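You operate a simulated robot arm through the tools that you are given. There is no shell and no other tool. Be economical: measure what you need, move in short steps, check, and stop when the job is done.

The job below is to be done with a simulated two-armed robot. You get a single attempt, and the scene is never put back.

JOB
Finish pressing the bearing into the black end shield, then lock the ram again.
Fine: table in and ram free to press; then table out, outer bush beside the inner bush.
Where things are to end (x, y in the base frame): outer bush within 50 mm of [640, -150].

The check looks at the end state, three seconds after you hand in, the way a careful person would. Anything else that was tipped, shoved, dropped, spilled or broken makes it a failure.

ROBOT AND FRAMES
Two 6-joint arms with three-finger grippers on one trunk, on a base that drives. Base frame: it is fixed to the floor where the robot stands at the start and does not move with it; the origin is under the middle of the robot, x ahead of it, y to its left, z up. Units: mm, degrees, N and s.
The left shoulder is at the start at [22, 170, 1393], the right one opposite. With the tool pointing down near the work surface each hand reaches from about 220 to 500 mm from the robot's upright axis, wherever it stands, measured 20 degrees to its own side. Places, roughly: black end shield (12x12x4 cm) [700, 0, 900]; green-sealed bearing [750, 1000, 750]; nest of the press table [700, 0, 800]; nozzle valve [900, -200, 1000]; open bearing [750, 1250, 750]; press lever [800, -100, 1300]; press table [700, 0, 800]; pump lever [800, -300, 1100]; ram lock knob [800, 0, 1000]. Payload 2.2 kg a hand.
The TCP of each hand is the grasp point between the finger pads, 25 mm short of the fingertips. In the tool frame z runs along the fingers and y along their closing line. Largest opening 104 mm; the body of the gripper starts 74 mm behind the TCP.
Orientation is that of the tool frame in the base frame, as [roll, pitch, yaw] about the fixed x, y, z axes, in that order (R = Rz(yaw) Ry(pitch) Rx(roll)). With the fingers straight down and closing along the base's y, the tool's x points along the base's -x, its y along +y and its z along -z.

CONTROLS
- The arms move only by the tool arm_command. It takes "left_motion", "right_motion" or both (then of equal length, played together; a hand with none holds still); each is a list that holds one entry, the list of rows, each a list of 7 numbers: the shift along the base's x, y, z in mm, then the turn, a rotation vector about the base's x, y, z in rad, then the gripper command, from -1 (fully open) to 1 (shut), values between in proportion. In form: [[[dx, dy, dz, ax, ay, az, grip], ...]]. A call has 1 to 10 rows; each row shifts and turns the commanded pose from where the row before left it. Rows are played at 5 a second. More than 50 mm and 8.6 degrees between two rows, or a gripper value outside its range, and nothing of the call is played. A pose out of reach is approached as far as the arm can. The call stops where the force on the tool passes 90 N (or 10 N more than at its start, if that is more) or the arm is blocked; 0.2 s more then pass. The fingers move at their own pace and stop on an object; they squeeze with about 34 N. The grip force told is the motor's: it shows also when the fingers shut on nothing. Time passes only in rows, and 0.2 s behind the last, so rows that do not move let the fingers close. The reply holds the time, the measured pose of the TCP, the force on the tool along the base axes, the opening and the grip force, in the units named above and with some noise, with the torque about the TCP (base axes, N m) and any sound that the robot's microphone picked up.
- Cameras (640 x 400 px; columns grow to the right, rows downward): "scene" is now at [162.3, -16.5, 1308.1]; the picture's right is [-0.16, -0.99, 0.00], its down [-0.36, 0.06, -0.93] and it looks along [0.92, -0.15, -0.37] (base axes); focal length 248 px, centre (320, 200). "left" rides on the left gripper at [82, -3, -104] in its tool frame; the picture's right is [0.04, 1.00, 0.00], its down [-0.75, 0.03, -0.66] and it looks along [-0.66, 0.03, 0.75] (tool axes); focal length 256 px, centre (320, 200). "right" rides on the right gripper at [82, 3, -104] in its tool frame; the picture's right is [-0.04, 1.00, 0.00], its down [-0.75, -0.03, -0.66] and it looks along [-0.66, -0.03, 0.75] (tool axes); focal length 256 px, centre (320, 200). There is no depth. A picture from a camera that has moved, and an enlarged one, comes with that camera's place and axes in the base frame and with its lens.
- snapshot(camera): a new picture of that camera. No time passes.
- raise_lower(by): slides the trunk up (or, below 0, down) by that many mm; the arms and the scene camera ride with it, the base frame stays. It gives what a move gives, with no picture.
- roll_base(legs): drives the robot by 1 to 6 legs, each [ahead, left, turn to the left] in mm, mm and degrees, along the robot's own axes; the way and the turn of a leg run together, so that a leg with both is an arc; at most 1500 mm and 180 degrees a leg. The arms and the cameras ride along, it lands a little off, and it stops where it bumps. It gives what a move gives.
- pan_tilt(pan, tilt): turns the head with the scene camera to pan (to the left, within 60 degrees either way) and tilt (down, from -29 to 69), counted from straight ahead of the robot. It gives what a move gives.
- inspect(camera, box): a new picture of the part [left, top, right, bottom] of that camera's present view, enlarged. No time passes.
- job_done(): hands the job in; it is judged then, once.

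Go step by step. Nothing tells you exact positions but the pictures and the camera data: compare them with the known pose of the tool, close in by small moves and look again before you grip or let go. The budget is 120 turns and 108 pictures, counting those below and the enlarged ones. Unless the task says otherwise, let go and move clear before handing in, and close with one line.

The tools are called after "Request:" as a command line: name --argument value ..., lists and objects as JSON in quotes. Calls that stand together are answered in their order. arm_command: Moves the arms, as the interface text tells. Its arguments: {"type":"object","properties":{"left_motion":{"type":"array"},"right_motion":{"type":"array"}},"required":[]} The other tools are called the same way: raise_lower (by) slides the trunk up or down; roll_base (legs) drives the base; pan_tilt (pan, tilt) turns the head that bears the scene camera; snapshot (camera) takes a picture; inspect (camera, box) takes an enlarged picture of a part of a camera's view; job_done () hands the job in.

At the start:

```text
t: 0.0
left_eef_pos: [515.4, 165.5, 1000.4]
left_tcp_rot: [179.9, 0.0, 180.0]
left_force: [-0.1, 0.2, 0.7]
left_torque: [0.01, -0.01, 0.03]
left_opening: 103.8
left_grasp_force: 0.1
right_eef_pos: [536.4, -327.6, 999.3]
right_tcp_rot: [180.0, 0.0, -180.0]
right_force: [0.7, -0.1, -0.4]
right_torque: [-0.01, -0.01, -0.02]
right_opening: 104.1
right_grasp_force: 0.0
trunk travel left (down, up): [-585.0, 157.0]
robot x, y, heading: [0.4, 2.7, -0.2]
head pan, tilt: [-9.4, 21.6]
```

scene: 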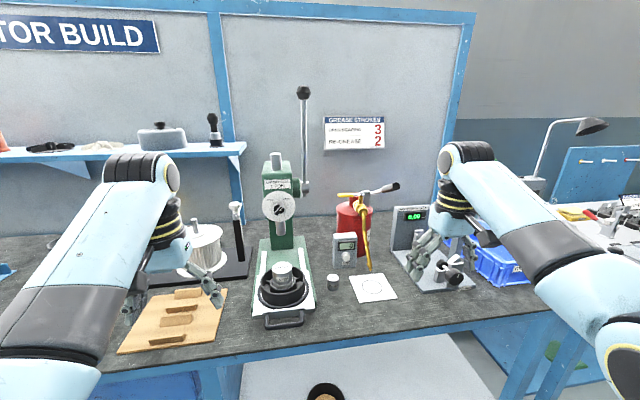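
right: 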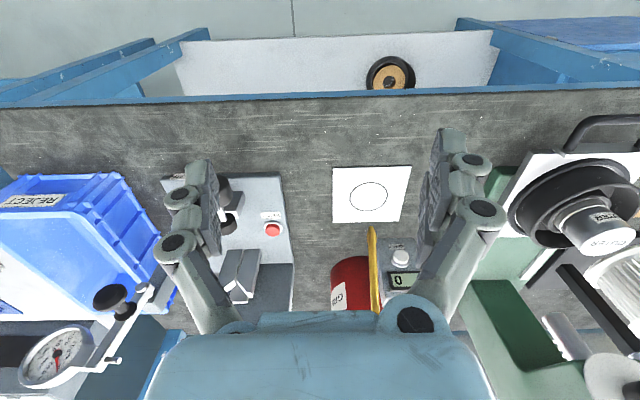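
left: 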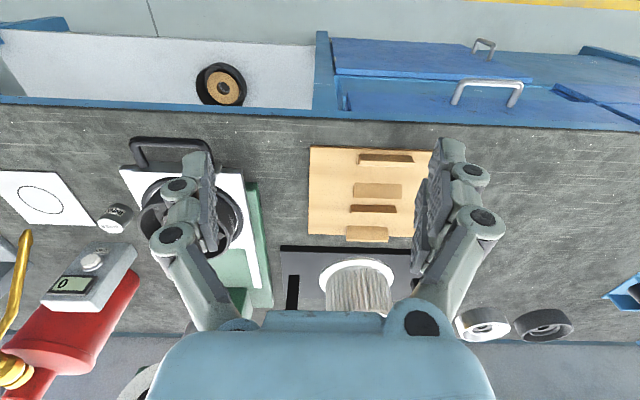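

I see the arbor press ahead, with its sliding table pulled out, carrying the black end shield and a bush on it. I'll look closer at the press before doing anything.

Request:
inspect --camera "scene" --box '[220, 70, 420, 195]'

Request:
inspect --camera "scene" --box '[220, 210, 420, 335]'

Request:
inspect --camera "right" --box '[440, 100, 640, 400]'

```text
3.20 times, centred on (320, 132) of scene
camera zoom: at [162.3, -16.5, 1308.1], right [-0.16, -0.99, 0.0], down [-0.36, 0.06, -0.93], along [0.92, -0.15, -0.37], focal length 794 px, centre (320, 416)
```

zoom: 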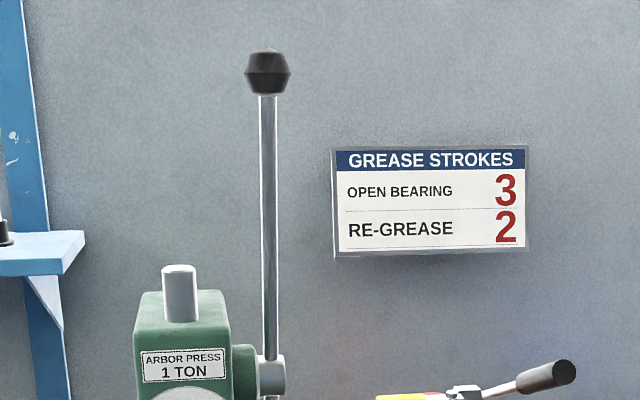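

```text
3.20 times, centred on (320, 272) of scene
camera zoom: at [162.3, -16.5, 1308.1], right [-0.16, -0.99, 0.0], down [-0.36, 0.06, -0.93], along [0.92, -0.15, -0.37], focal length 794 px, centre (320, -32)
```

zoom: 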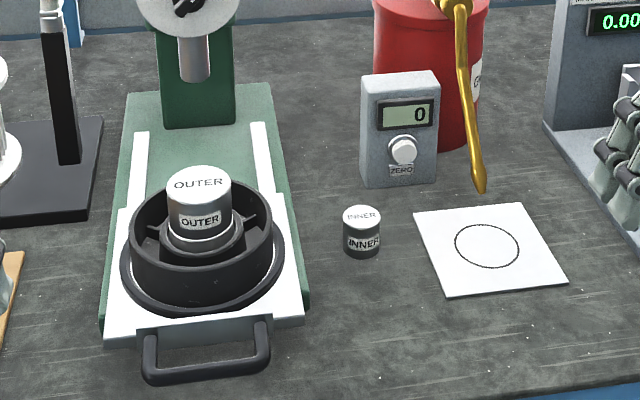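

```text
1.33 times, centred on (540, 250) of right
camera zoom: at [455.7, -324.3, 1103.0], right [0.04, 1.0, 0.0], down [0.75, -0.03, 0.66], along [0.66, -0.03, -0.75], focal length 341 px, centre (27, 133)
```

zoom: 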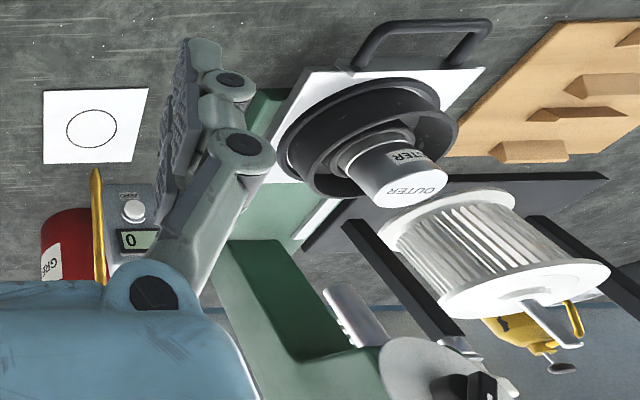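

The outer bush sits on the bearing in the shield at about [696,-7], top z≈919; the bench top is at z≈800 and the inner bush at about [726,-147]. Next I look closely at the ram lock knob and the lever.

Request:
inspect --camera "scene" --box '[245, 145, 325, 245]'

Request:
inspect --camera "scene" --box '[240, 230, 340, 335]'

```text
4.00 times, centred on (285, 195) of scene
camera zoom: at [162.3, -16.5, 1308.1], right [-0.16, -0.99, 0.0], down [-0.36, 0.06, -0.93], along [0.92, -0.15, -0.37], focal length 992 px, centre (460, 220)
```

zoom: 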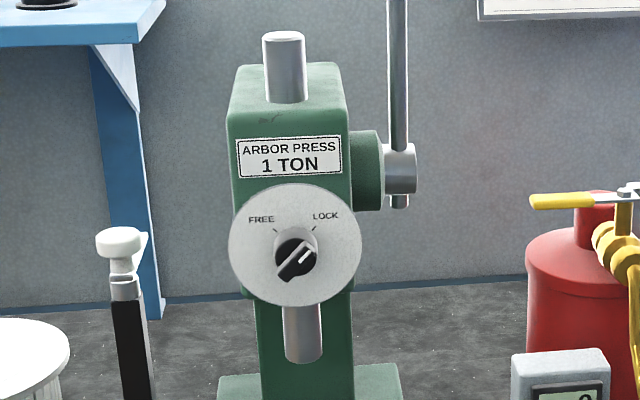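

```text
3.81 times, centred on (290, 282) of scene
camera zoom: at [162.3, -16.5, 1308.1], right [-0.16, -0.99, 0.0], down [-0.36, 0.06, -0.93], along [0.92, -0.15, -0.37], focal length 945 px, centre (434, -114)
```

zoom: 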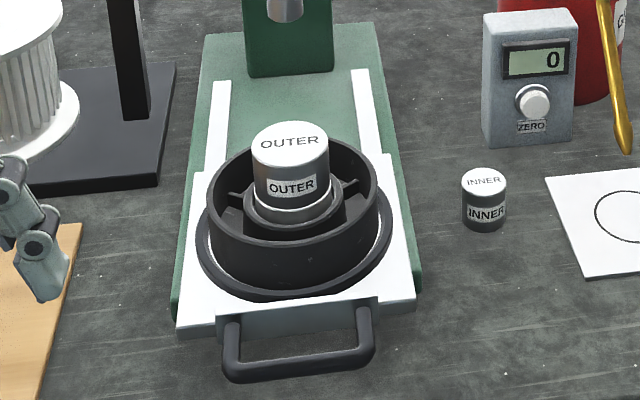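

The ram lock knob stands at LOCK, at about [771,-7,1040], and turns counter-clockwise to FREE. The table handle is at about [618,-5,815] and the lever grip at about [800,-80,1329]. I'll bring the hands back and up, and look down to see how much room the base has.

Request:
arm_command --left_motion '[[[-35, 0, 30, 0, 0, 0, -1], [-35, 0, 30, 0, 0, 0, -1], [-35, 0, 30, 0, 0, 0, -1]]]' --right_motion '[[[-35, 0, 30, 0, 0, 0, -1], [-35, 0, 30, 0, 0, 0, -1], [-35, 0, 30, 0, 0, 0, -1]]]'

Request:
pan_tilt --pan 0 --tilt 65

Request:
snapshot --camera "scene"

```text
t: 1.0
left_eef_pos: [476.7, 203.5, 999.1]
left_tcp_rot: [173.3, 2.2, -177.7]
left_force: [0.3, -0.5, -0.9]
left_torque: [0.02, 0.05, 0.02]
left_opening: 103.8
left_grasp_force: 0.1
left hand out of reach, approached as far as the arm can: row 1, 2, 3
right_eef_pos: [474.6, -356.1, 1001.0]
right_tcp_rot: [179.9, 0.1, -179.8]
right_force: [0.1, 0.3, -1.0]
right_torque: [-0.01, 0.01, 0.01]
right_opening: 103.9
right_grasp_force: 0.0
right hand out of reach, approached as far as the arm can: row 1, 2, 3
trunk travel left (down, up): [-585.0, 157.0]
robot x, y, heading: [-1.9, 3.0, 0.1]
head pan, tilt: [-9.4, 21.6]
stopped in row 3 (left hand): the arm was blocked; the commanded pose is now the measured one
```

```text
t: 2.1
left_eef_pos: [475.4, 203.9, 999.1]
left_tcp_rot: [173.4, 2.4, -177.7]
left_force: [-0.5, -1.0, 0.3]
left_torque: [0.0, 0.01, 0.01]
left_opening: 104.0
left_grasp_force: 0.0
right_eef_pos: [474.3, -356.4, 1002.2]
right_tcp_rot: [179.9, 0.1, -180.0]
right_force: [0.5, 0.4, -0.5]
right_torque: [0.0, 0.01, 0.01]
right_opening: 104.1
right_grasp_force: 0.1
trunk travel left (down, up): [-585.0, 157.0]
robot x, y, heading: [0.5, -1.7, -0.0]
head pan, tilt: [0.0, 65.0]
```

```text
99 pictures are left
camera scene: at [131.1, -1.2, 1247.0], right [0.0, -1.0, 0.0], down [-0.91, 0.0, -0.42], along [0.42, 0.0, -0.91], focal length 248 px, centre (320, 200)
```

scene: 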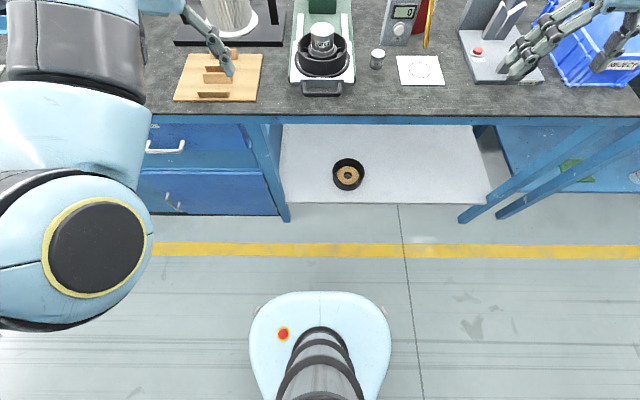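

The base front is at about x=210 and the bench front at about x=540, so there is room. The hands are above the bench items, so I drive 150 mm ahead.

Request:
roll_base --legs '[[150, 0, 0]]'

Request:
pan_tilt --pan 0 --tilt 35

Request:
snapshot --camera "scene"

Request:
snapshot --camera "right"

Request:
snapshot --camera "left"

```text
t: 3.5
left_eef_pos: [630.3, 204.8, 997.8]
left_tcp_rot: [173.2, 2.2, -177.6]
left_force: [0.9, -0.5, -0.4]
left_torque: [0.0, 0.03, -0.01]
left_opening: 104.4
left_grasp_force: 0.0
right_eef_pos: [629.0, -356.6, 1000.5]
right_tcp_rot: [180.0, -0.1, -179.9]
right_force: [0.7, -0.7, -0.3]
right_torque: [0.0, 0.01, -0.03]
right_opening: 103.8
right_grasp_force: 0.1
trunk travel left (down, up): [-585.0, 157.0]
robot x, y, heading: [152.8, -0.2, 0.1]
head pan, tilt: [0.0, 65.0]
```

```text
t: 4.5
left_eef_pos: [630.2, 204.2, 999.8]
left_tcp_rot: [173.2, 2.4, -177.6]
left_force: [0.2, -0.2, -0.4]
left_torque: [-0.01, 0.03, 0.0]
left_opening: 103.9
left_grasp_force: 0.0
right_eef_pos: [630.1, -355.2, 1002.0]
right_tcp_rot: [179.9, 0.1, -179.9]
right_force: [-0.3, 0.1, -0.2]
right_torque: [0.02, -0.02, 0.0]
right_opening: 104.1
right_grasp_force: 0.0
trunk travel left (down, up): [-585.0, 157.0]
robot x, y, heading: [155.5, 0.3, -0.3]
head pan, tilt: [0.0, 35.0]
```

```text
98 pictures are left
camera scene: at [313.3, -1.0, 1286.7], right [0.0, -1.0, 0.0], down [-0.57, 0.0, -0.82], along [0.82, 0.0, -0.57], focal length 248 px, centre (320, 200)
```

scene: 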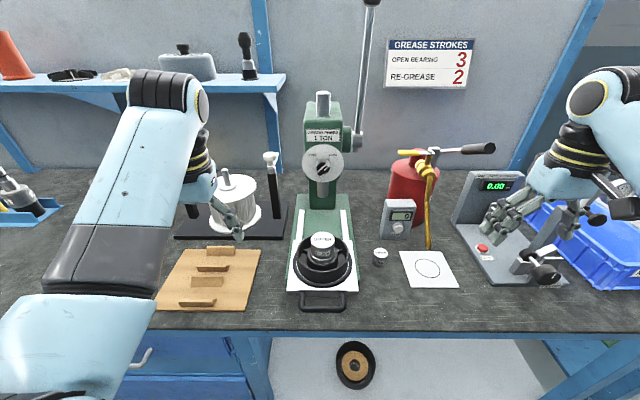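

```text
97 pictures are left
camera right: at [548.8, -352.8, 1105.1], right [0.04, 1.0, 0.0], down [0.75, -0.03, 0.66], along [0.66, -0.02, -0.75], focal length 256 px, centre (320, 200)
```

right: 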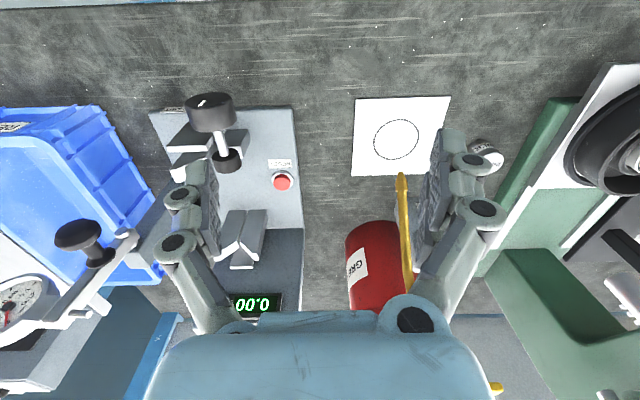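

```text
96 pictures are left
camera left: at [545.6, 185.3, 1099.0], right [-0.09, 0.99, 0.12], down [0.73, -0.02, 0.69], along [0.68, 0.14, -0.72], focal length 256 px, centre (320, 200)
```

left: 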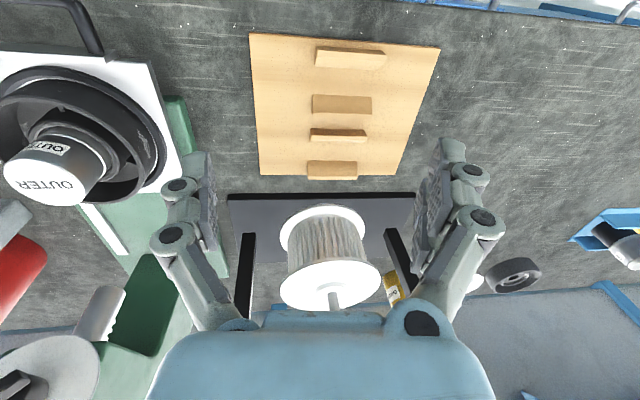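

The ram's lower end is at about [832,-6,934], so the table has to go in by about 136 mm. I need a precise look at the table handle.

Request:
inspect --camera "scene" --box '[280, 220, 400, 320]'

Request:
inspect --camera "left" --box '[0, 0, 240, 240]'

```text
4.00 times, centred on (340, 270) of scene
camera zoom: at [313.3, -1.0, 1286.7], right [0.0, -1.0, 0.0], down [-0.57, 0.0, -0.82], along [0.82, 0.0, -0.57], focal length 992 px, centre (240, -80)
```

zoom: 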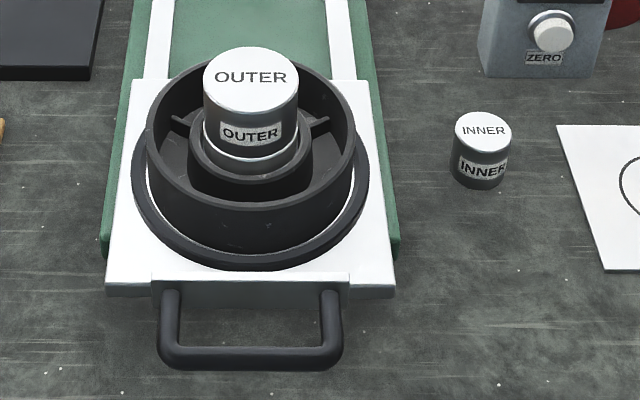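

```text
1.67 times, centred on (120, 120) of left
camera zoom: at [545.6, 185.3, 1099.0], right [-0.09, 0.99, 0.12], down [0.73, -0.02, 0.69], along [0.68, 0.14, -0.72], focal length 427 px, centre (653, 333)
```

zoom: 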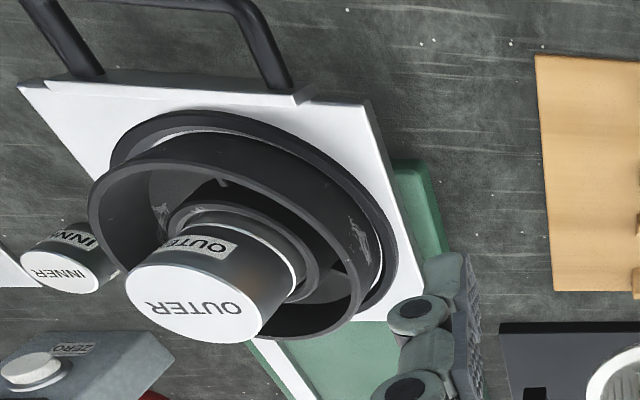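

The handle bar is at about [590,-8,840], with an inner width of about 68 mm and a gap of about 28 mm behind it. I'll turn the right hand to a forward-down 45° pose that closes in the x-z plane, moving it towards the front of the handle.

Request:
arm_command --right_motion '[[[-11, 25, -5, 0.0512, -0.0512, -0.1235, -1], [-11, 25, -5, 0.0512, -0.0512, -0.1235, -1], [-11, 25, -5, 0.0512, -0.0512, -0.1235, -1], [-11, 25, -5, 0.0512, -0.0512, -0.1235, -1], [-11, 25, -5, 0.0512, -0.0512, -0.1235, -1], [-11, 25, -5, 0.0512, -0.0512, -0.1235, -0.8], [-11, 25, -5, 0.0512, -0.0512, -0.1235, -0.6], [-11, 25, -5, 0.0512, -0.0512, -0.1235, -0.4], [-11, 25, -5, 0.0512, -0.0512, -0.1235, 0], [-11, 25, -5, 0.0512, -0.0512, -0.1235, 0.2]]]'

```text
t: 6.5
left_eef_pos: [628.3, 204.4, 1000.4]
left_tcp_rot: [173.2, 2.3, -177.7]
left_force: [0.1, -0.6, -0.2]
left_torque: [0.0, -0.03, 0.02]
left_opening: 103.8
left_grasp_force: 0.2
right_eef_pos: [539.6, -213.2, 950.1]
right_tcp_rot: [150.7, 19.3, 118.6]
right_force: [0.1, 0.7, 0.2]
right_torque: [0.01, 0.0, 0.01]
right_opening: 52.1
right_grasp_force: 0.2
right hand out of reach, approached as far as the arm can: row 9
trunk travel left (down, up): [-585.0, 157.0]
robot x, y, heading: [155.6, 2.1, 0.2]
head pan, tilt: [0.0, 35.0]
stopped in row 9 (right hand): the arm was blocked; the commanded pose is now the measured one
```

The arm got too folded to continue. I'll raise the trunk for more room, which takes the hands up with it, and retry.

Request:
raise_lower --by 100

Request:
arm_command --right_motion '[[[0, 10, -20, 0.0512, -0.0512, -0.1235, 0.2], [0, 15, -20, 0.0512, -0.0512, -0.1235, 0.2], [0, 20, -20, 0.0512, -0.0512, -0.1235, 0.2], [0, 20, -20, 0.0512, -0.0512, -0.1235, 0.3]]]'

Request:
snapshot --camera "scene"

```text
t: 7.8
left_eef_pos: [629.3, 203.0, 1099.5]
left_tcp_rot: [173.2, 2.4, -177.8]
left_force: [0.5, -0.3, -0.1]
left_torque: [0.03, 0.0, 0.01]
left_opening: 104.2
left_grasp_force: 0.0
right_eef_pos: [540.7, -213.1, 1050.4]
right_tcp_rot: [150.7, 19.2, 118.6]
right_force: [0.5, 0.5, 0.3]
right_torque: [0.0, -0.01, 0.02]
right_opening: 52.1
right_grasp_force: 0.1
trunk travel left (down, up): [-685.0, 57.0]
robot x, y, heading: [155.2, 4.6, 0.0]
head pan, tilt: [0.0, 35.0]
```

```text
t: 8.5
left_eef_pos: [630.7, 204.5, 1099.0]
left_tcp_rot: [173.1, 2.4, -177.6]
left_force: [1.0, -0.8, -0.1]
left_torque: [0.02, 0.01, 0.01]
left_opening: 104.1
left_grasp_force: 0.0
right_eef_pos: [547.1, -241.0, 1000.6]
right_tcp_rot: [141.7, 24.6, 102.0]
right_force: [-0.6, -0.2, -0.1]
right_torque: [-0.01, 0.0, -0.05]
right_opening: 41.3
right_grasp_force: 0.2
trunk travel left (down, up): [-685.0, 57.0]
robot x, y, heading: [158.1, 0.0, 0.1]
head pan, tilt: [0.0, 35.0]
stopped in row 3 (right hand): the arm was blocked; the commanded pose is now the measured one
```

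```text
93 pictures are left
camera scene: at [312.8, -1.1, 1387.1], right [0.0, -1.0, 0.0], down [-0.57, 0.0, -0.82], along [0.82, 0.0, -0.57], focal length 248 px, centre (320, 200)
```

scene: 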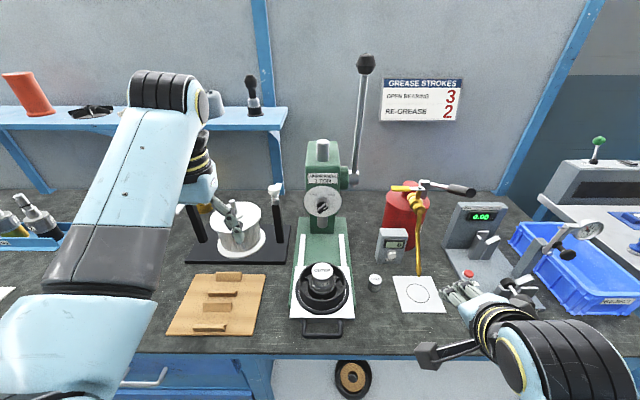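

Closing in the x-z plane doesn't suit the arm's wrist. Instead I'll grasp the handle (about 90 mm wide) from outside its two side rods, closing along y and tilted 45°, with the left hand; the right hand goes back to its natural pose.

Request:
arm_command --right_motion '[[[1, -9, 5, -0.0505, 0.0505, 0.1218, 0], [1, -9, 5, -0.0505, 0.0505, 0.1218, 0], [1, -9, 5, -0.0505, 0.0505, 0.1218, 0], [1, -9, 5, -0.0505, 0.0505, 0.1218, 0], [1, -9, 5, -0.0505, 0.0505, 0.1218, 0], [1, -9, 5, -0.0505, 0.0505, 0.1218, 0], [1, -9, 5, -0.0505, 0.0505, 0.1218, 0], [1, -9, 5, -0.0505, 0.0505, 0.1218, 0], [1, -9, 5, -0.0505, 0.0505, 0.1218, 0], [1, -9, 5, -0.0505, 0.0505, 0.1218, 0]]]' --left_motion '[[[-9, -14, -14, 0, -0.0785, 0, -1], [-9, -14, -14, 0, -0.0785, 0, -1], [-9, -14, -14, 0, -0.0785, 0, -1], [-9, -14, -14, 0, -0.0785, 0, -1], [-9, -14, -14, 0, -0.0785, 0, -1], [-9, -14, -14, 0, -0.0785, 0, -1], [-9, -14, -14, 0, -0.0785, 0, -1], [-9, -14, -14, 0, -0.0785, 0, -1], [-9, -14, -14, 0, -0.0785, 0, -1], [-9, -14, -14, 0, -0.0785, 0, -1]]]'

```text
t: 9.2
left_eef_pos: [683.0, 242.8, 1150.9]
left_tcp_rot: [165.5, 24.2, -178.1]
left_force: [1.0, 0.0, 0.4]
left_torque: [0.0, 0.01, 0.01]
left_opening: 104.2
left_grasp_force: 0.0
right_eef_pos: [551.9, -260.5, 1011.9]
right_tcp_rot: [151.5, 28.3, 122.7]
right_force: [-0.2, -0.9, -1.1]
right_torque: [0.0, -0.02, 0.0]
right_opening: 51.9
right_grasp_force: 0.0
trunk travel left (down, up): [-685.0, 57.0]
robot x, y, heading: [156.7, 1.3, 0.1]
head pan, tilt: [0.0, 35.0]
stopped in row 3 (left hand): the arm was blocked; the commanded pose is now the measured one
```

The arms have a minimum wrist-to-shoulder distance, so I must go down before coming in. I'll lower the left hand first, then tilt it, while the right hand finishes turning back.

Request:
arm_command --right_motion '[[[3, -9, -5, -0.0505, 0.0505, 0.1218, 0], [3, -9, -5, -0.0505, 0.0505, 0.1218, 0], [3, -9, -5, -0.0505, 0.0505, 0.1218, 0], [3, -9, -5, -0.0505, 0.0505, 0.1218, 0], [3, -9, -5, -0.0505, 0.0505, 0.1218, 0], [3, -9, -5, -0.0505, 0.0505, 0.1218, 0], [3, -9, -5, -0.0505, 0.0505, 0.1218, 0]]]' --left_motion '[[[-6, -16, -30, -0.03, 0, -0.017, -1], [-6, -16, -30, -0.03, 0, -0.017, -1], [-6, -16, -30, -0.03, 0, -0.017, -1], [-6, -16, -30, -0.03, 0, -0.017, -1], [-6, -16, -30, -0.03, 0, -0.017, -1], [-6, -16, -20, -0.03, 0, -0.017, -1], [-6, -16, -10, -0.03, 0, -0.017, -1]]]'

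```text
t: 11.0
left_eef_pos: [647.0, 207.6, 964.2]
left_tcp_rot: [170.0, 24.6, 177.7]
left_force: [-0.4, -0.2, -0.4]
left_torque: [-0.01, 0.02, 0.0]
left_opening: 104.1
left_grasp_force: 0.1
right_eef_pos: [572.2, -322.4, 979.3]
right_tcp_rot: [-179.7, 19.3, -175.5]
right_force: [-0.6, -0.1, -0.2]
right_torque: [-0.01, 0.01, -0.03]
right_opening: 52.0
right_grasp_force: 0.1
trunk travel left (down, up): [-685.0, 57.0]
robot x, y, heading: [153.8, 1.5, -0.0]
head pan, tilt: [0.0, 35.0]
stopped in row 7 (left hand): the arm was blocked; the commanded pose is now the measured one
```

Inboard reach is limited: each hand works best about 20° to its own side. I'll shift the base about 150 mm to the left, so the right arm can do everything at the press.

Request:
roll_base --legs '[[0, 150, 0]]'

Request:
arm_command --right_motion '[[[-3, 13, -2, 0, -0.045, -0.008, -1], [-3, 13, -2, 0, -0.045, -0.008, -1], [-3, 13, -2, 0, -0.045, -0.008, -1], [-3, 13, -2, 0, -0.045, -0.008, -1], [-3, 13, -2, 0, -0.045, -0.008, -1], [-3, 13, -2, 0, -0.045, -0.008, -1], [-3, 13, -2, 0, -0.045, -0.008, -1], [-3, 13, -2, 0, -0.045, -0.008, -1], [-3, 13, -2, 0, -0.045, -0.008, -1], [-3, 13, -2, 0, -0.045, -0.008, -1]]]'

Request:
snapshot --camera "scene"

Request:
snapshot --camera "right"

```text
t: 12.3
left_eef_pos: [647.4, 356.8, 963.7]
left_tcp_rot: [170.3, 24.5, 177.7]
left_force: [-0.3, -0.2, -0.3]
left_torque: [-0.01, 0.0, 0.03]
left_opening: 104.0
left_grasp_force: 0.1
right_eef_pos: [571.3, -172.9, 978.3]
right_tcp_rot: [-179.8, 19.3, -175.5]
right_force: [0.4, 1.4, 0.9]
right_torque: [-0.01, 0.04, 0.0]
right_opening: 51.8
right_grasp_force: 0.1
trunk travel left (down, up): [-685.0, 57.0]
robot x, y, heading: [153.6, 147.2, -0.0]
head pan, tilt: [0.0, 35.0]
```

```text
t: 14.5
left_eef_pos: [648.2, 357.2, 965.5]
left_tcp_rot: [170.0, 24.5, 177.6]
left_force: [0.2, -0.2, 0.0]
left_torque: [-0.02, 0.02, 0.02]
left_opening: 103.9
left_grasp_force: 0.0
right_eef_pos: [545.9, -50.2, 960.1]
right_tcp_rot: [-177.2, 45.6, -178.4]
right_force: [-0.1, 0.8, -0.2]
right_torque: [0.01, -0.01, 0.01]
right_opening: 104.1
right_grasp_force: 0.1
trunk travel left (down, up): [-685.0, 57.0]
robot x, y, heading: [152.9, 148.9, -0.1]
head pan, tilt: [0.0, 35.0]
```

```text
92 pictures are left
camera scene: at [312.7, 148.2, 1387.1], right [0.0, -1.0, 0.0], down [-0.57, 0.0, -0.82], along [0.82, 0.0, -0.57], focal length 248 px, centre (320, 200)
```

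scene: 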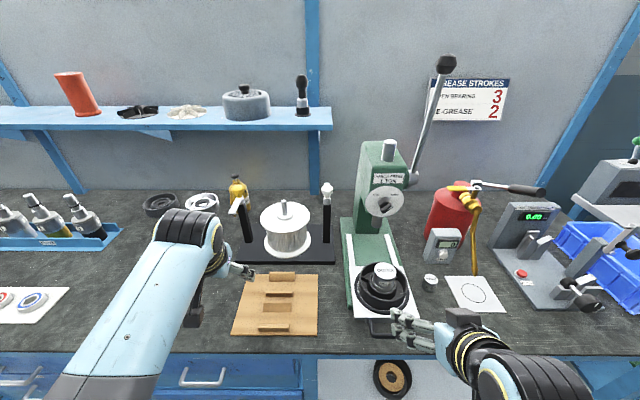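

```text
91 pictures are left
camera right: at [415.1, -44.9, 974.6], right [0.03, 1.0, -0.01], down [0.06, 0.0, 1.0], along [1.0, -0.03, -0.06], focal length 256 px, centre (320, 200)
```

right: 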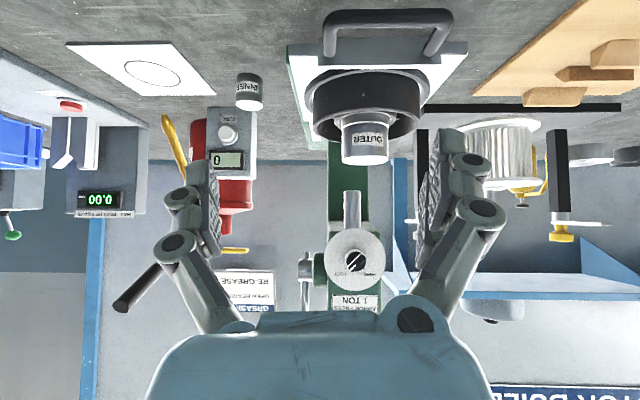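

The right arm now works well in this pose. The handle is centred at y≈-4, at about [590,-4,840]; I move in front of and above it and check.

Request:
arm_command --right_motion '[[[2, 15, -26, 0.011, 0, 0.002, -1], [2, 15, -26, 0.011, 0, 0.002, -1], [2, 15, -25, 0.011, 0, 0.002, -1], [7, 0, -7, 0, 0, 0, -1]]]'

Request:
snapshot --camera "right"

Request:
inspect --camera "scene" --box '[320, 240, 480, 340]'

```text
t: 15.7
left_eef_pos: [646.7, 359.1, 965.5]
left_tcp_rot: [170.0, 24.5, 177.6]
left_force: [0.5, 0.3, -0.1]
left_torque: [0.01, -0.02, -0.01]
left_opening: 104.0
left_grasp_force: 0.1
right_eef_pos: [545.4, -25.6, 864.4]
right_tcp_rot: [-177.1, 44.2, -177.4]
right_force: [1.1, 0.4, -0.3]
right_torque: [0.01, 0.0, -0.01]
right_opening: 104.0
right_grasp_force: 0.1
trunk travel left (down, up): [-685.0, 57.0]
robot x, y, heading: [153.2, 146.8, -0.3]
head pan, tilt: [0.0, 35.0]
stopped in row 4 (right hand): the arm was blocked; the commanded pose is now the measured one
```

```text
90 pictures are left
camera right: at [415.6, -23.6, 882.3], right [0.02, 1.0, -0.01], down [0.08, 0.01, 1.0], along [1.0, -0.02, -0.08], focal length 256 px, centre (320, 200)
```

right: 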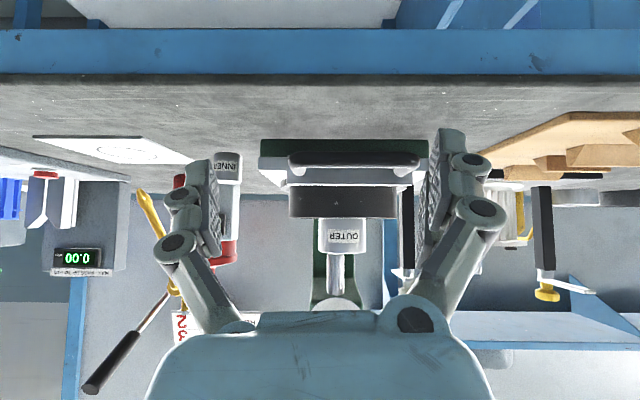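

```text
4.00 times, centred on (400, 290) of scene
camera zoom: at [312.5, 148.2, 1387.2], right [0.0, -1.0, 0.0], down [-0.57, 0.0, -0.82], along [0.82, 0.0, -0.57], focal length 992 px, centre (0, -160)
```

zoom: 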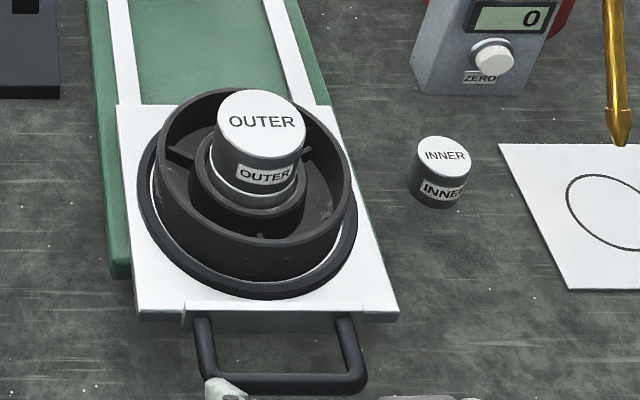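

The arm is near its inner limit, so I back the base off a bit and go slightly more left, then approach by reaching forward.

Request:
roll_base --legs '[[-70, 40, 0]]'

Request:
arm_command --right_motion '[[[20, -14, 0, 0.011, 0, 0.0, -1], [20, -12, 0, 0.011, 0, 0.0, -1], [20, -10, 6, 0.011, 0, 0.0, -1], [10, 0, 0, 0, 0, 0, -1]]]'

Request:
snapshot --camera "right"

```text
t: 16.8
left_eef_pos: [579.2, 396.7, 964.6]
left_tcp_rot: [170.1, 24.7, 177.6]
left_force: [-0.3, 1.3, 0.4]
left_torque: [-0.05, -0.01, -0.01]
left_opening: 104.0
left_grasp_force: 0.2
right_eef_pos: [475.5, 13.8, 865.2]
right_tcp_rot: [-177.1, 44.3, -177.6]
right_force: [-0.2, -0.6, 0.8]
right_torque: [0.01, 0.03, -0.01]
right_opening: 104.1
right_grasp_force: 0.0
trunk travel left (down, up): [-685.0, 57.0]
robot x, y, heading: [87.8, 186.6, -0.0]
head pan, tilt: [0.0, 35.0]
```

```text
t: 17.8
left_eef_pos: [579.0, 396.9, 965.1]
left_tcp_rot: [170.0, 24.5, 177.5]
left_force: [0.4, 0.1, 0.7]
left_torque: [-0.03, 0.0, -0.03]
left_opening: 104.0
left_grasp_force: 0.1
right_eef_pos: [545.3, -22.4, 872.6]
right_tcp_rot: [-179.8, 44.2, -179.5]
right_force: [0.2, 0.1, 0.1]
right_torque: [-0.01, 0.02, 0.0]
right_opening: 103.9
right_grasp_force: 0.1
trunk travel left (down, up): [-685.0, 57.0]
robot x, y, heading: [83.3, 190.2, -0.3]
head pan, tilt: [0.0, 35.0]
```

```text
88 pictures are left
camera right: at [416.5, -19.9, 889.8], right [0.02, 1.0, 0.03], down [0.08, -0.03, 1.0], along [1.0, -0.02, -0.08], focal length 256 px, centre (320, 200)
```

right: 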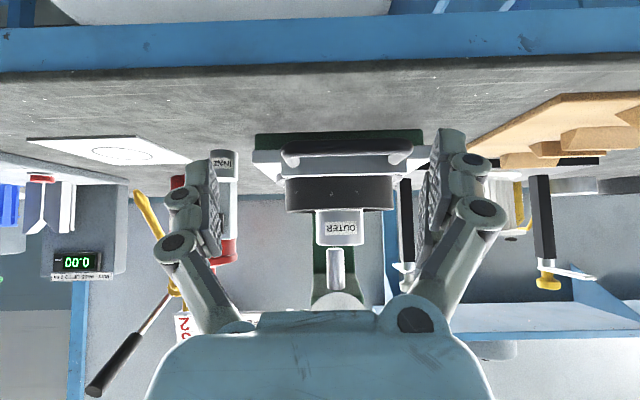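

The handle centre measures y≈-5, z≈841. I centre first, then advance around it.

Request:
arm_command --right_motion '[[[2, 17, 0, 0, 0, 0, -1], [15, 0, -8, 0, 0, 0, -1], [15, 0, -10, 0, 0, 0, -1], [0, 0, 0, 0, 0, 0, -1]]]'

Request:
snapshot --camera "right"

```text
t: 18.8
left_eef_pos: [580.6, 395.8, 964.6]
left_tcp_rot: [170.0, 24.6, 177.6]
left_force: [0.0, -0.1, -0.6]
left_torque: [0.01, 0.03, -0.01]
left_opening: 104.1
left_grasp_force: 0.1
right_eef_pos: [577.8, -6.4, 853.4]
right_tcp_rot: [-179.8, 44.2, -179.4]
right_force: [0.3, -0.1, -0.9]
right_torque: [-0.02, 0.0, -0.02]
right_opening: 103.9
right_grasp_force: 0.1
trunk travel left (down, up): [-685.0, 57.0]
robot x, y, heading: [86.5, 185.7, -0.5]
head pan, tilt: [0.0, 35.0]
```

```text
87 pictures are left
camera right: at [447.7, -4.7, 870.4], right [0.02, 1.0, 0.03], down [0.08, -0.03, 1.0], along [1.0, -0.02, -0.08], focal length 256 px, centre (320, 200)
```

right: 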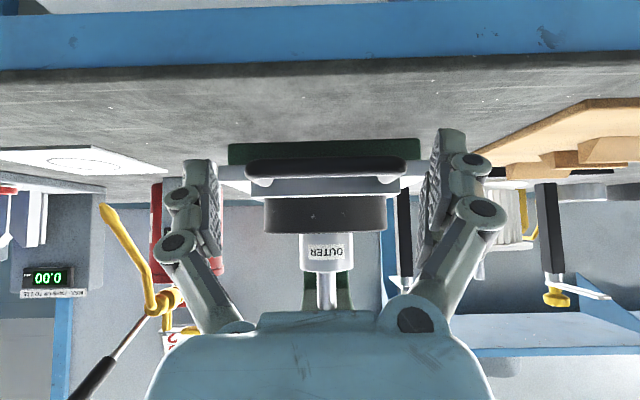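

Centred. I advance the last bit and close on the handle.

Request:
arm_command --right_motion '[[[14, 0, -9, 0, 0, 0, -1], [0, 0, 0, 0, 0, 0, 0], [0, 0, 0, 0, 0, 0, 1], [0, 0, 0, 0, 0, 0, 1]]]'

Request:
snapshot --camera "right"

```text
t: 19.8
left_eef_pos: [578.7, 398.3, 964.6]
left_tcp_rot: [170.1, 24.4, 177.6]
left_force: [0.0, 0.2, 0.1]
left_torque: [0.02, 0.01, 0.01]
left_opening: 104.0
left_grasp_force: 0.0
right_eef_pos: [592.3, -4.0, 842.9]
right_tcp_rot: [-179.8, 44.3, -179.4]
right_force: [-0.8, 14.3, -0.7]
right_torque: [0.34, -0.39, 0.9]
right_opening: 90.9
right_grasp_force: 44.8
trunk travel left (down, up): [-685.0, 57.0]
robot x, y, heading: [85.5, 189.0, -0.3]
head pan, tilt: [0.0, 35.0]
```

```text
86 pictures are left
camera right: at [461.8, -1.7, 860.2], right [0.02, 1.0, 0.03], down [0.08, -0.03, 1.0], along [1.0, -0.02, -0.08], focal length 256 px, centre (320, 200)
```

right: 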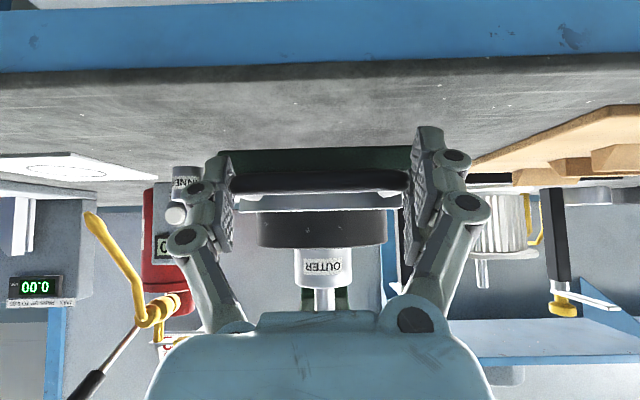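

Gripped at 91 mm. Now I push the table in slowly.

Request:
arm_command --right_motion '[[[4, 1, 0, 0, 0, 0, 1], [8, 1, 0, 0, 0, 0, 1], [10, 0, 0, 0, 0, 0, 1], [10, 0, 0, 0, 0, 0, 1], [10, 0, 0, 0, 0, 0, 1], [10, 0, 0, 0, 0, 0, 1], [8, 0, 0, 0, 0, 0, 1]]]'

Request:
snapshot --camera "scene"

```text
t: 21.4
left_eef_pos: [581.2, 396.9, 965.6]
left_tcp_rot: [169.9, 24.5, 177.5]
left_force: [-0.1, -0.6, 0.0]
left_torque: [0.0, 0.03, -0.03]
left_opening: 104.1
left_grasp_force: 0.0
right_eef_pos: [653.3, -3.9, 842.7]
right_tcp_rot: [-179.5, 44.1, -179.3]
right_force: [0.4, 1.7, -5.7]
right_torque: [-0.65, 1.26, 0.99]
right_opening: 90.8
right_grasp_force: 45.4
trunk travel left (down, up): [-685.0, 57.0]
robot x, y, heading: [85.4, 192.6, -0.1]
head pan, tilt: [0.0, 35.0]
```

```text
85 pictures are left
camera scene: at [245.4, 187.8, 1387.0], right [0.0, -1.0, 0.0], down [-0.57, 0.0, -0.82], along [0.82, 0.0, -0.57], focal length 248 px, centre (320, 200)
```

scene: 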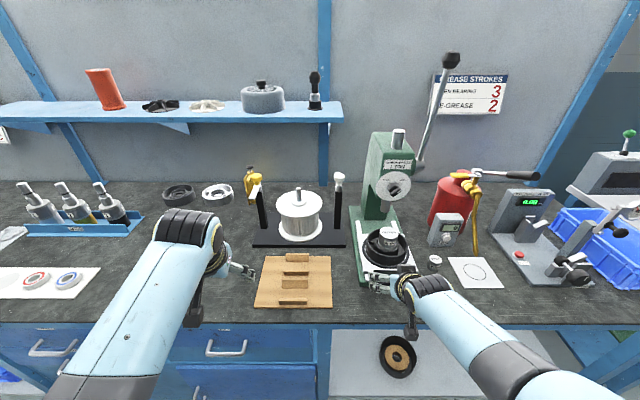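

The table moves along easily with the bush upright. I continue, and check the ram clearance before the bush goes under it.

Request:
arm_command --right_motion '[[[6, 0, 0, 0, 0, 0, 1], [8, 0, 0, 0, 0, 0, 1], [8, 0, 0, 0, 0, 0, 1], [8, 0, 0, 0, 0, 0, 1], [5, 0, 0, 0, 0, 0, 1]]]'

Request:
inspect --camera "right" --box '[200, 130, 440, 320]'

Request:
inspect --camera "scene" --box '[340, 120, 460, 290]'

```text
t: 22.6
left_eef_pos: [572.5, 397.1, 968.0]
left_tcp_rot: [169.9, 25.0, 177.5]
left_force: [-0.6, -0.5, 0.2]
left_torque: [0.01, 0.02, 0.02]
left_opening: 103.9
left_grasp_force: 0.1
right_eef_pos: [675.0, -3.0, 840.5]
right_tcp_rot: [-179.4, 43.6, -179.0]
right_force: [-63.1, 2.8, 13.5]
right_torque: [-0.04, 1.03, 4.03]
right_opening: 103.4
right_grasp_force: 45.4
trunk travel left (down, up): [-685.0, 57.0]
robot x, y, heading: [85.7, 188.5, -0.2]
head pan, tilt: [0.0, 35.0]
```

```text
2.11 times, centred on (320, 225) of right
camera zoom: at [544.0, -0.7, 859.0], right [0.02, 1.0, 0.02], down [0.09, -0.02, 1.0], along [1.0, -0.02, -0.09], focal length 539 px, centre (320, 147)
```

zoom: 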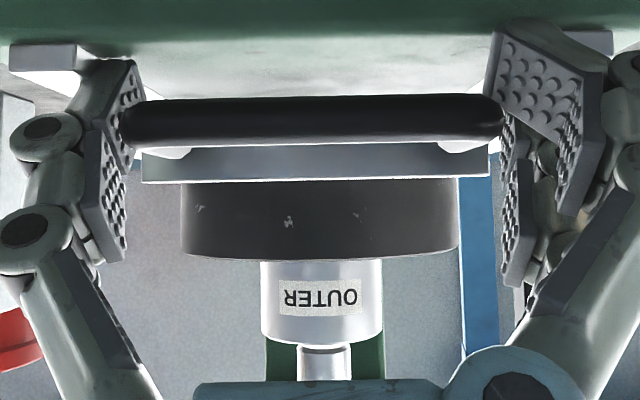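

```text
2.35 times, centred on (400, 205) of scene
camera zoom: at [235.4, 188.5, 1388.2], right [0.0, -1.0, 0.0], down [-0.57, 0.0, -0.82], along [0.82, 0.0, -0.57], focal length 584 px, centre (132, 188)
```

zoom: 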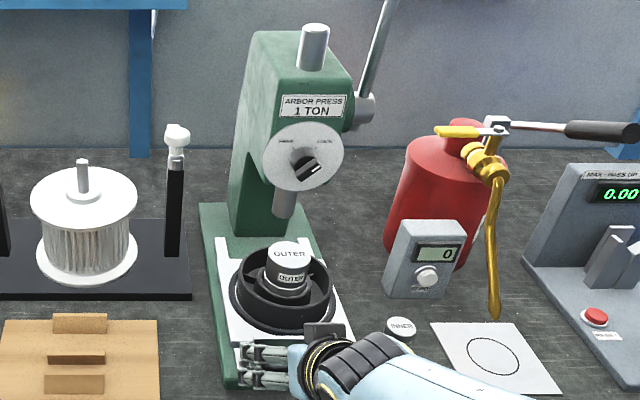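

The hand stopped at 63 N and the fingertips are catching on the green press base, so I was gripping too deep. I'll open, back off and re-grip with the fingertips about 10 mm higher.

Request:
arm_command --right_motion '[[[0, 0, 0, 0, 0, 0, -1], [-5, 0, 5, 0, 0, 0, -1], [-10, 0, 10, 0, 0, 0, -1], [-10, 0, 10, 0, 0, 0, -1]]]'

Request:
snapshot --camera "right"

Request:
inspect --camera "scene" --box '[340, 200, 460, 300]'

```text
t: 23.6
left_eef_pos: [579.7, 395.3, 965.1]
left_tcp_rot: [170.0, 24.6, 177.5]
left_force: [-0.3, 0.1, 0.1]
left_torque: [0.03, 0.0, 0.02]
left_opening: 104.0
left_grasp_force: 0.0
right_eef_pos: [665.3, -2.7, 868.2]
right_tcp_rot: [-179.7, 44.5, -179.5]
right_force: [-0.3, -0.1, 0.2]
right_torque: [-0.03, -0.02, 0.0]
right_opening: 105.2
right_grasp_force: 0.1
trunk travel left (down, up): [-685.0, 57.0]
robot x, y, heading: [81.7, 190.1, -0.1]
head pan, tilt: [0.0, 35.0]
```

```text
82 pictures are left
camera right: at [534.7, -0.7, 885.6], right [0.02, 1.0, 0.03], down [0.08, -0.03, 1.0], along [1.0, -0.02, -0.08], focal length 256 px, centre (320, 200)
```

right: 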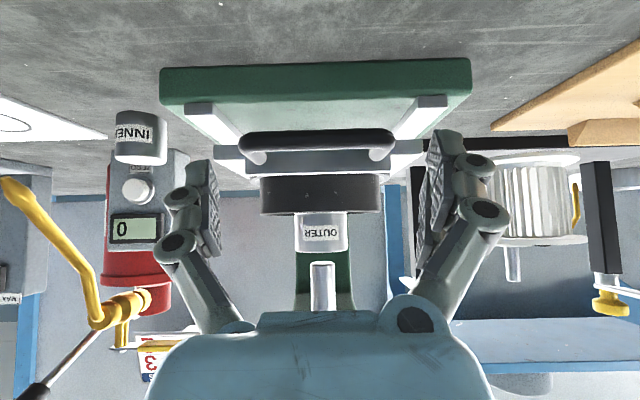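

```text
4.00 times, centred on (400, 250) of scene
camera zoom: at [243.8, 187.8, 1387.3], right [0.0, -1.0, 0.0], down [-0.57, 0.0, -0.82], along [0.82, 0.0, -0.57], focal length 992 px, centre (0, 0)
```

zoom: 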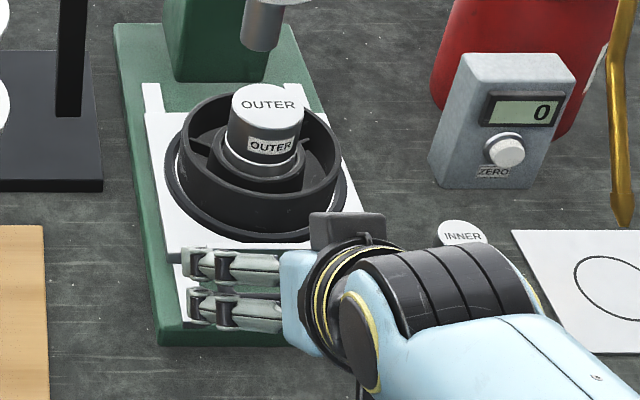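

The fingers were catching on the white rail fronts (top about z 832). I'll re-grip with only the fingertip zone on the bar, about 18 mm higher than before, and check.

Request:
arm_command --right_motion '[[[6, -1, -7, 0, 0, 0, -1], [0, 0, 0, 0, 0, 0, 0], [0, 0, 0, 0, 0, 0, 1], [0, 0, 0, 0, 0, 0, 1]]]'

Request:
snapshot --camera "right"

```text
t: 24.6
left_eef_pos: [579.0, 397.1, 963.9]
left_tcp_rot: [170.0, 24.5, 177.5]
left_force: [0.4, 0.4, -0.1]
left_torque: [0.0, 0.0, -0.01]
left_opening: 104.2
left_grasp_force: 0.1
right_eef_pos: [670.2, -4.4, 861.9]
right_tcp_rot: [-179.7, 44.3, -179.6]
right_force: [0.3, 0.8, 2.1]
right_torque: [0.19, -0.01, -0.28]
right_opening: 83.4
right_grasp_force: 44.5
trunk travel left (down, up): [-685.0, 57.0]
robot x, y, heading: [87.9, 185.6, -0.1]
head pan, tilt: [0.0, 35.0]
```

```text
80 pictures are left
camera right: at [540.2, -1.7, 878.6], right [0.02, 1.0, 0.03], down [0.08, -0.03, 1.0], along [1.0, -0.02, -0.08], focal length 256 px, centre (320, 200)
```

right: 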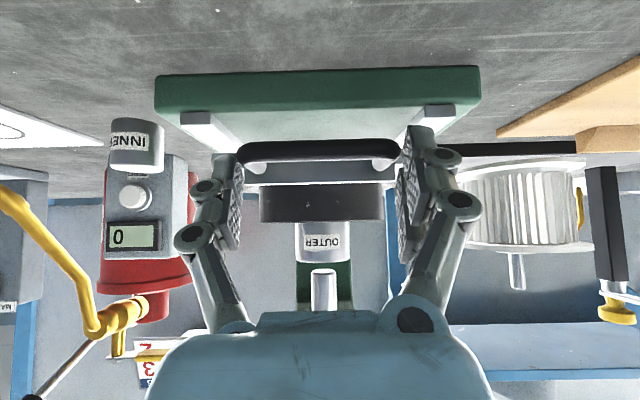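

The pads sit on the rounded corners (83 mm); I open, go 11 mm further forward onto the straight rods, and re-close.

Request:
arm_command --right_motion '[[[0, 0, 0, 0, 0, 0, -0.6], [0, 0, 0, 0, 0, 0, -1], [11, 0, -1, 0, 0, 0, -1], [0, 0, 0, 0, 0, 0, 0], [0, 0, 0, 0, 0, 0, 1], [0, 0, 0, 0, 0, 0, 1]]]'

Request:
snapshot --camera "right"

```text
t: 26.0
left_eef_pos: [578.4, 394.7, 965.1]
left_tcp_rot: [170.1, 24.4, 177.5]
left_force: [0.2, 0.3, 0.2]
left_torque: [0.01, 0.01, 0.02]
left_opening: 103.9
left_grasp_force: 0.0
right_eef_pos: [680.3, -3.1, 860.5]
right_tcp_rot: [-179.8, 44.3, -179.5]
right_force: [-0.2, 3.2, 0.1]
right_torque: [0.08, 0.19, -0.49]
right_opening: 84.5
right_grasp_force: 45.0
trunk travel left (down, up): [-685.0, 57.0]
robot x, y, heading: [84.2, 189.7, 0.0]
head pan, tilt: [0.0, 35.0]
```

```text
79 pictures are left
camera right: at [550.8, -1.1, 877.6], right [0.02, 1.0, 0.03], down [0.08, -0.03, 1.0], along [1.0, -0.02, -0.08], focal length 256 px, centre (320, 200)
```

right: 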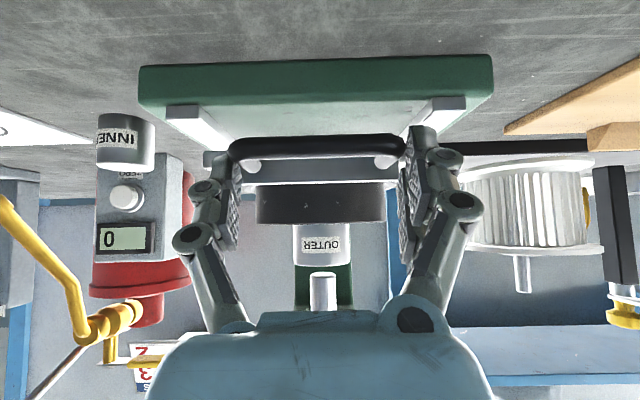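

The grip is at 84.5 mm. I push on gently and watch the force.

Request:
arm_command --right_motion '[[[5, 0, 0, 0, 0, 0, 1], [7, 0, 0, 0, 0, 0, 1], [7, 0, 0, 0, 0, 0, 1]]]'

Request:
snapshot --camera "right"

```text
t: 26.8
left_eef_pos: [580.0, 397.3, 965.4]
left_tcp_rot: [169.9, 24.5, 177.4]
left_force: [-0.4, 0.3, -0.4]
left_torque: [0.03, -0.01, 0.01]
left_opening: 104.2
left_grasp_force: 0.0
right_eef_pos: [700.2, -4.3, 861.4]
right_tcp_rot: [-179.7, 44.2, -179.5]
right_force: [1.6, 3.1, -0.3]
right_torque: [-0.02, 0.28, -0.77]
right_opening: 84.6
right_grasp_force: 45.2
trunk travel left (down, up): [-685.0, 57.0]
robot x, y, heading: [89.0, 193.7, -0.2]
head pan, tilt: [0.0, 35.0]
```

```text
78 pictures are left
camera right: at [570.3, -1.3, 877.7], right [0.02, 1.0, 0.03], down [0.08, -0.03, 1.0], along [1.0, -0.02, -0.08], focal length 256 px, centre (320, 200)
```

right: 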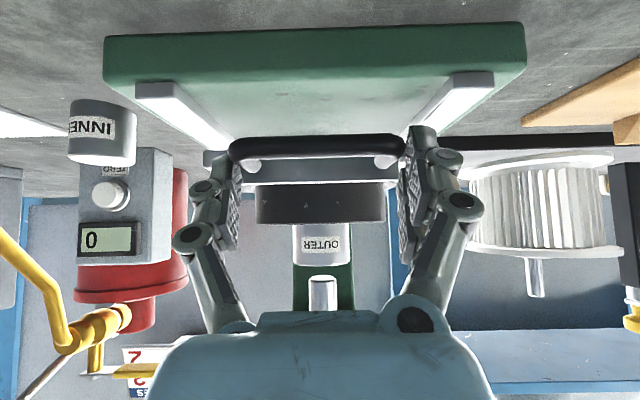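

The table follows. About 22 mm should remain to the stop, so I continue gently.

Request:
arm_command --right_motion '[[[6, 0, 0, 0, 0, 0, 1], [6, 0, 0, 0, 0, 0, 1], [5, 0, 0, 0, 0, 0, 1], [4, 0, 0, 0, 0, 0, 1], [4, 0, 0, 0, 0, 0, 1]]]'

Request:
snapshot --camera "right"

Request:
inspect --camera "scene" --box '[340, 120, 460, 290]'

```text
t: 28.0
left_eef_pos: [581.0, 395.1, 964.6]
left_tcp_rot: [170.0, 24.4, 177.5]
left_force: [-0.2, 0.9, 0.0]
left_torque: [0.0, -0.01, -0.04]
left_opening: 104.2
left_grasp_force: 0.0
right_eef_pos: [712.6, -3.5, 862.5]
right_tcp_rot: [-179.9, 44.1, -179.5]
right_force: [-2.1, -4.7, -15.3]
right_torque: [-0.09, 0.13, -0.49]
right_opening: 84.2
right_grasp_force: 45.0
right hand out of reach, approached as far as the arm can: row 3, 4, 5
trunk travel left (down, up): [-685.0, 57.0]
robot x, y, heading: [85.9, 187.2, -0.3]
head pan, tilt: [0.0, 35.0]
```

```text
77 pictures are left
camera right: at [582.2, -1.0, 880.1], right [0.02, 1.0, 0.02], down [0.09, -0.03, 1.0], along [1.0, -0.02, -0.09], focal length 256 px, centre (320, 200)
```

right: 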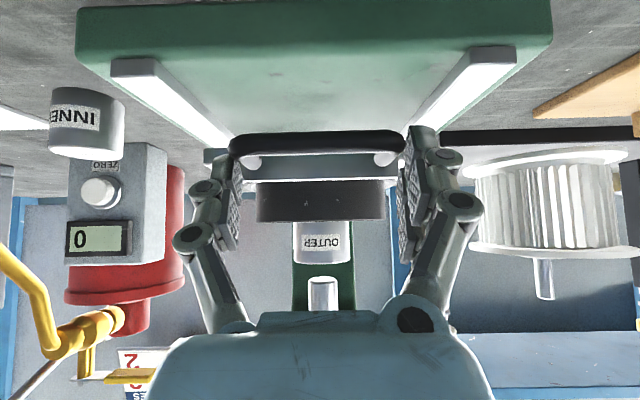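

```text
2.35 times, centred on (400, 205) of scene
camera zoom: at [245.8, 186.5, 1386.9], right [0.0, -1.0, 0.0], down [-0.57, 0.0, -0.82], along [0.82, 0.0, -0.57], focal length 584 px, centre (132, 188)
```

zoom: 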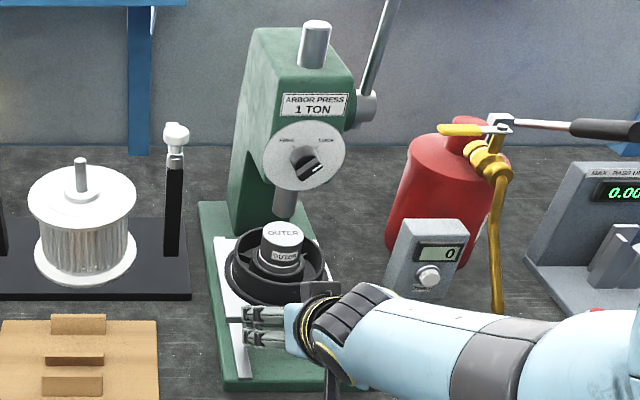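

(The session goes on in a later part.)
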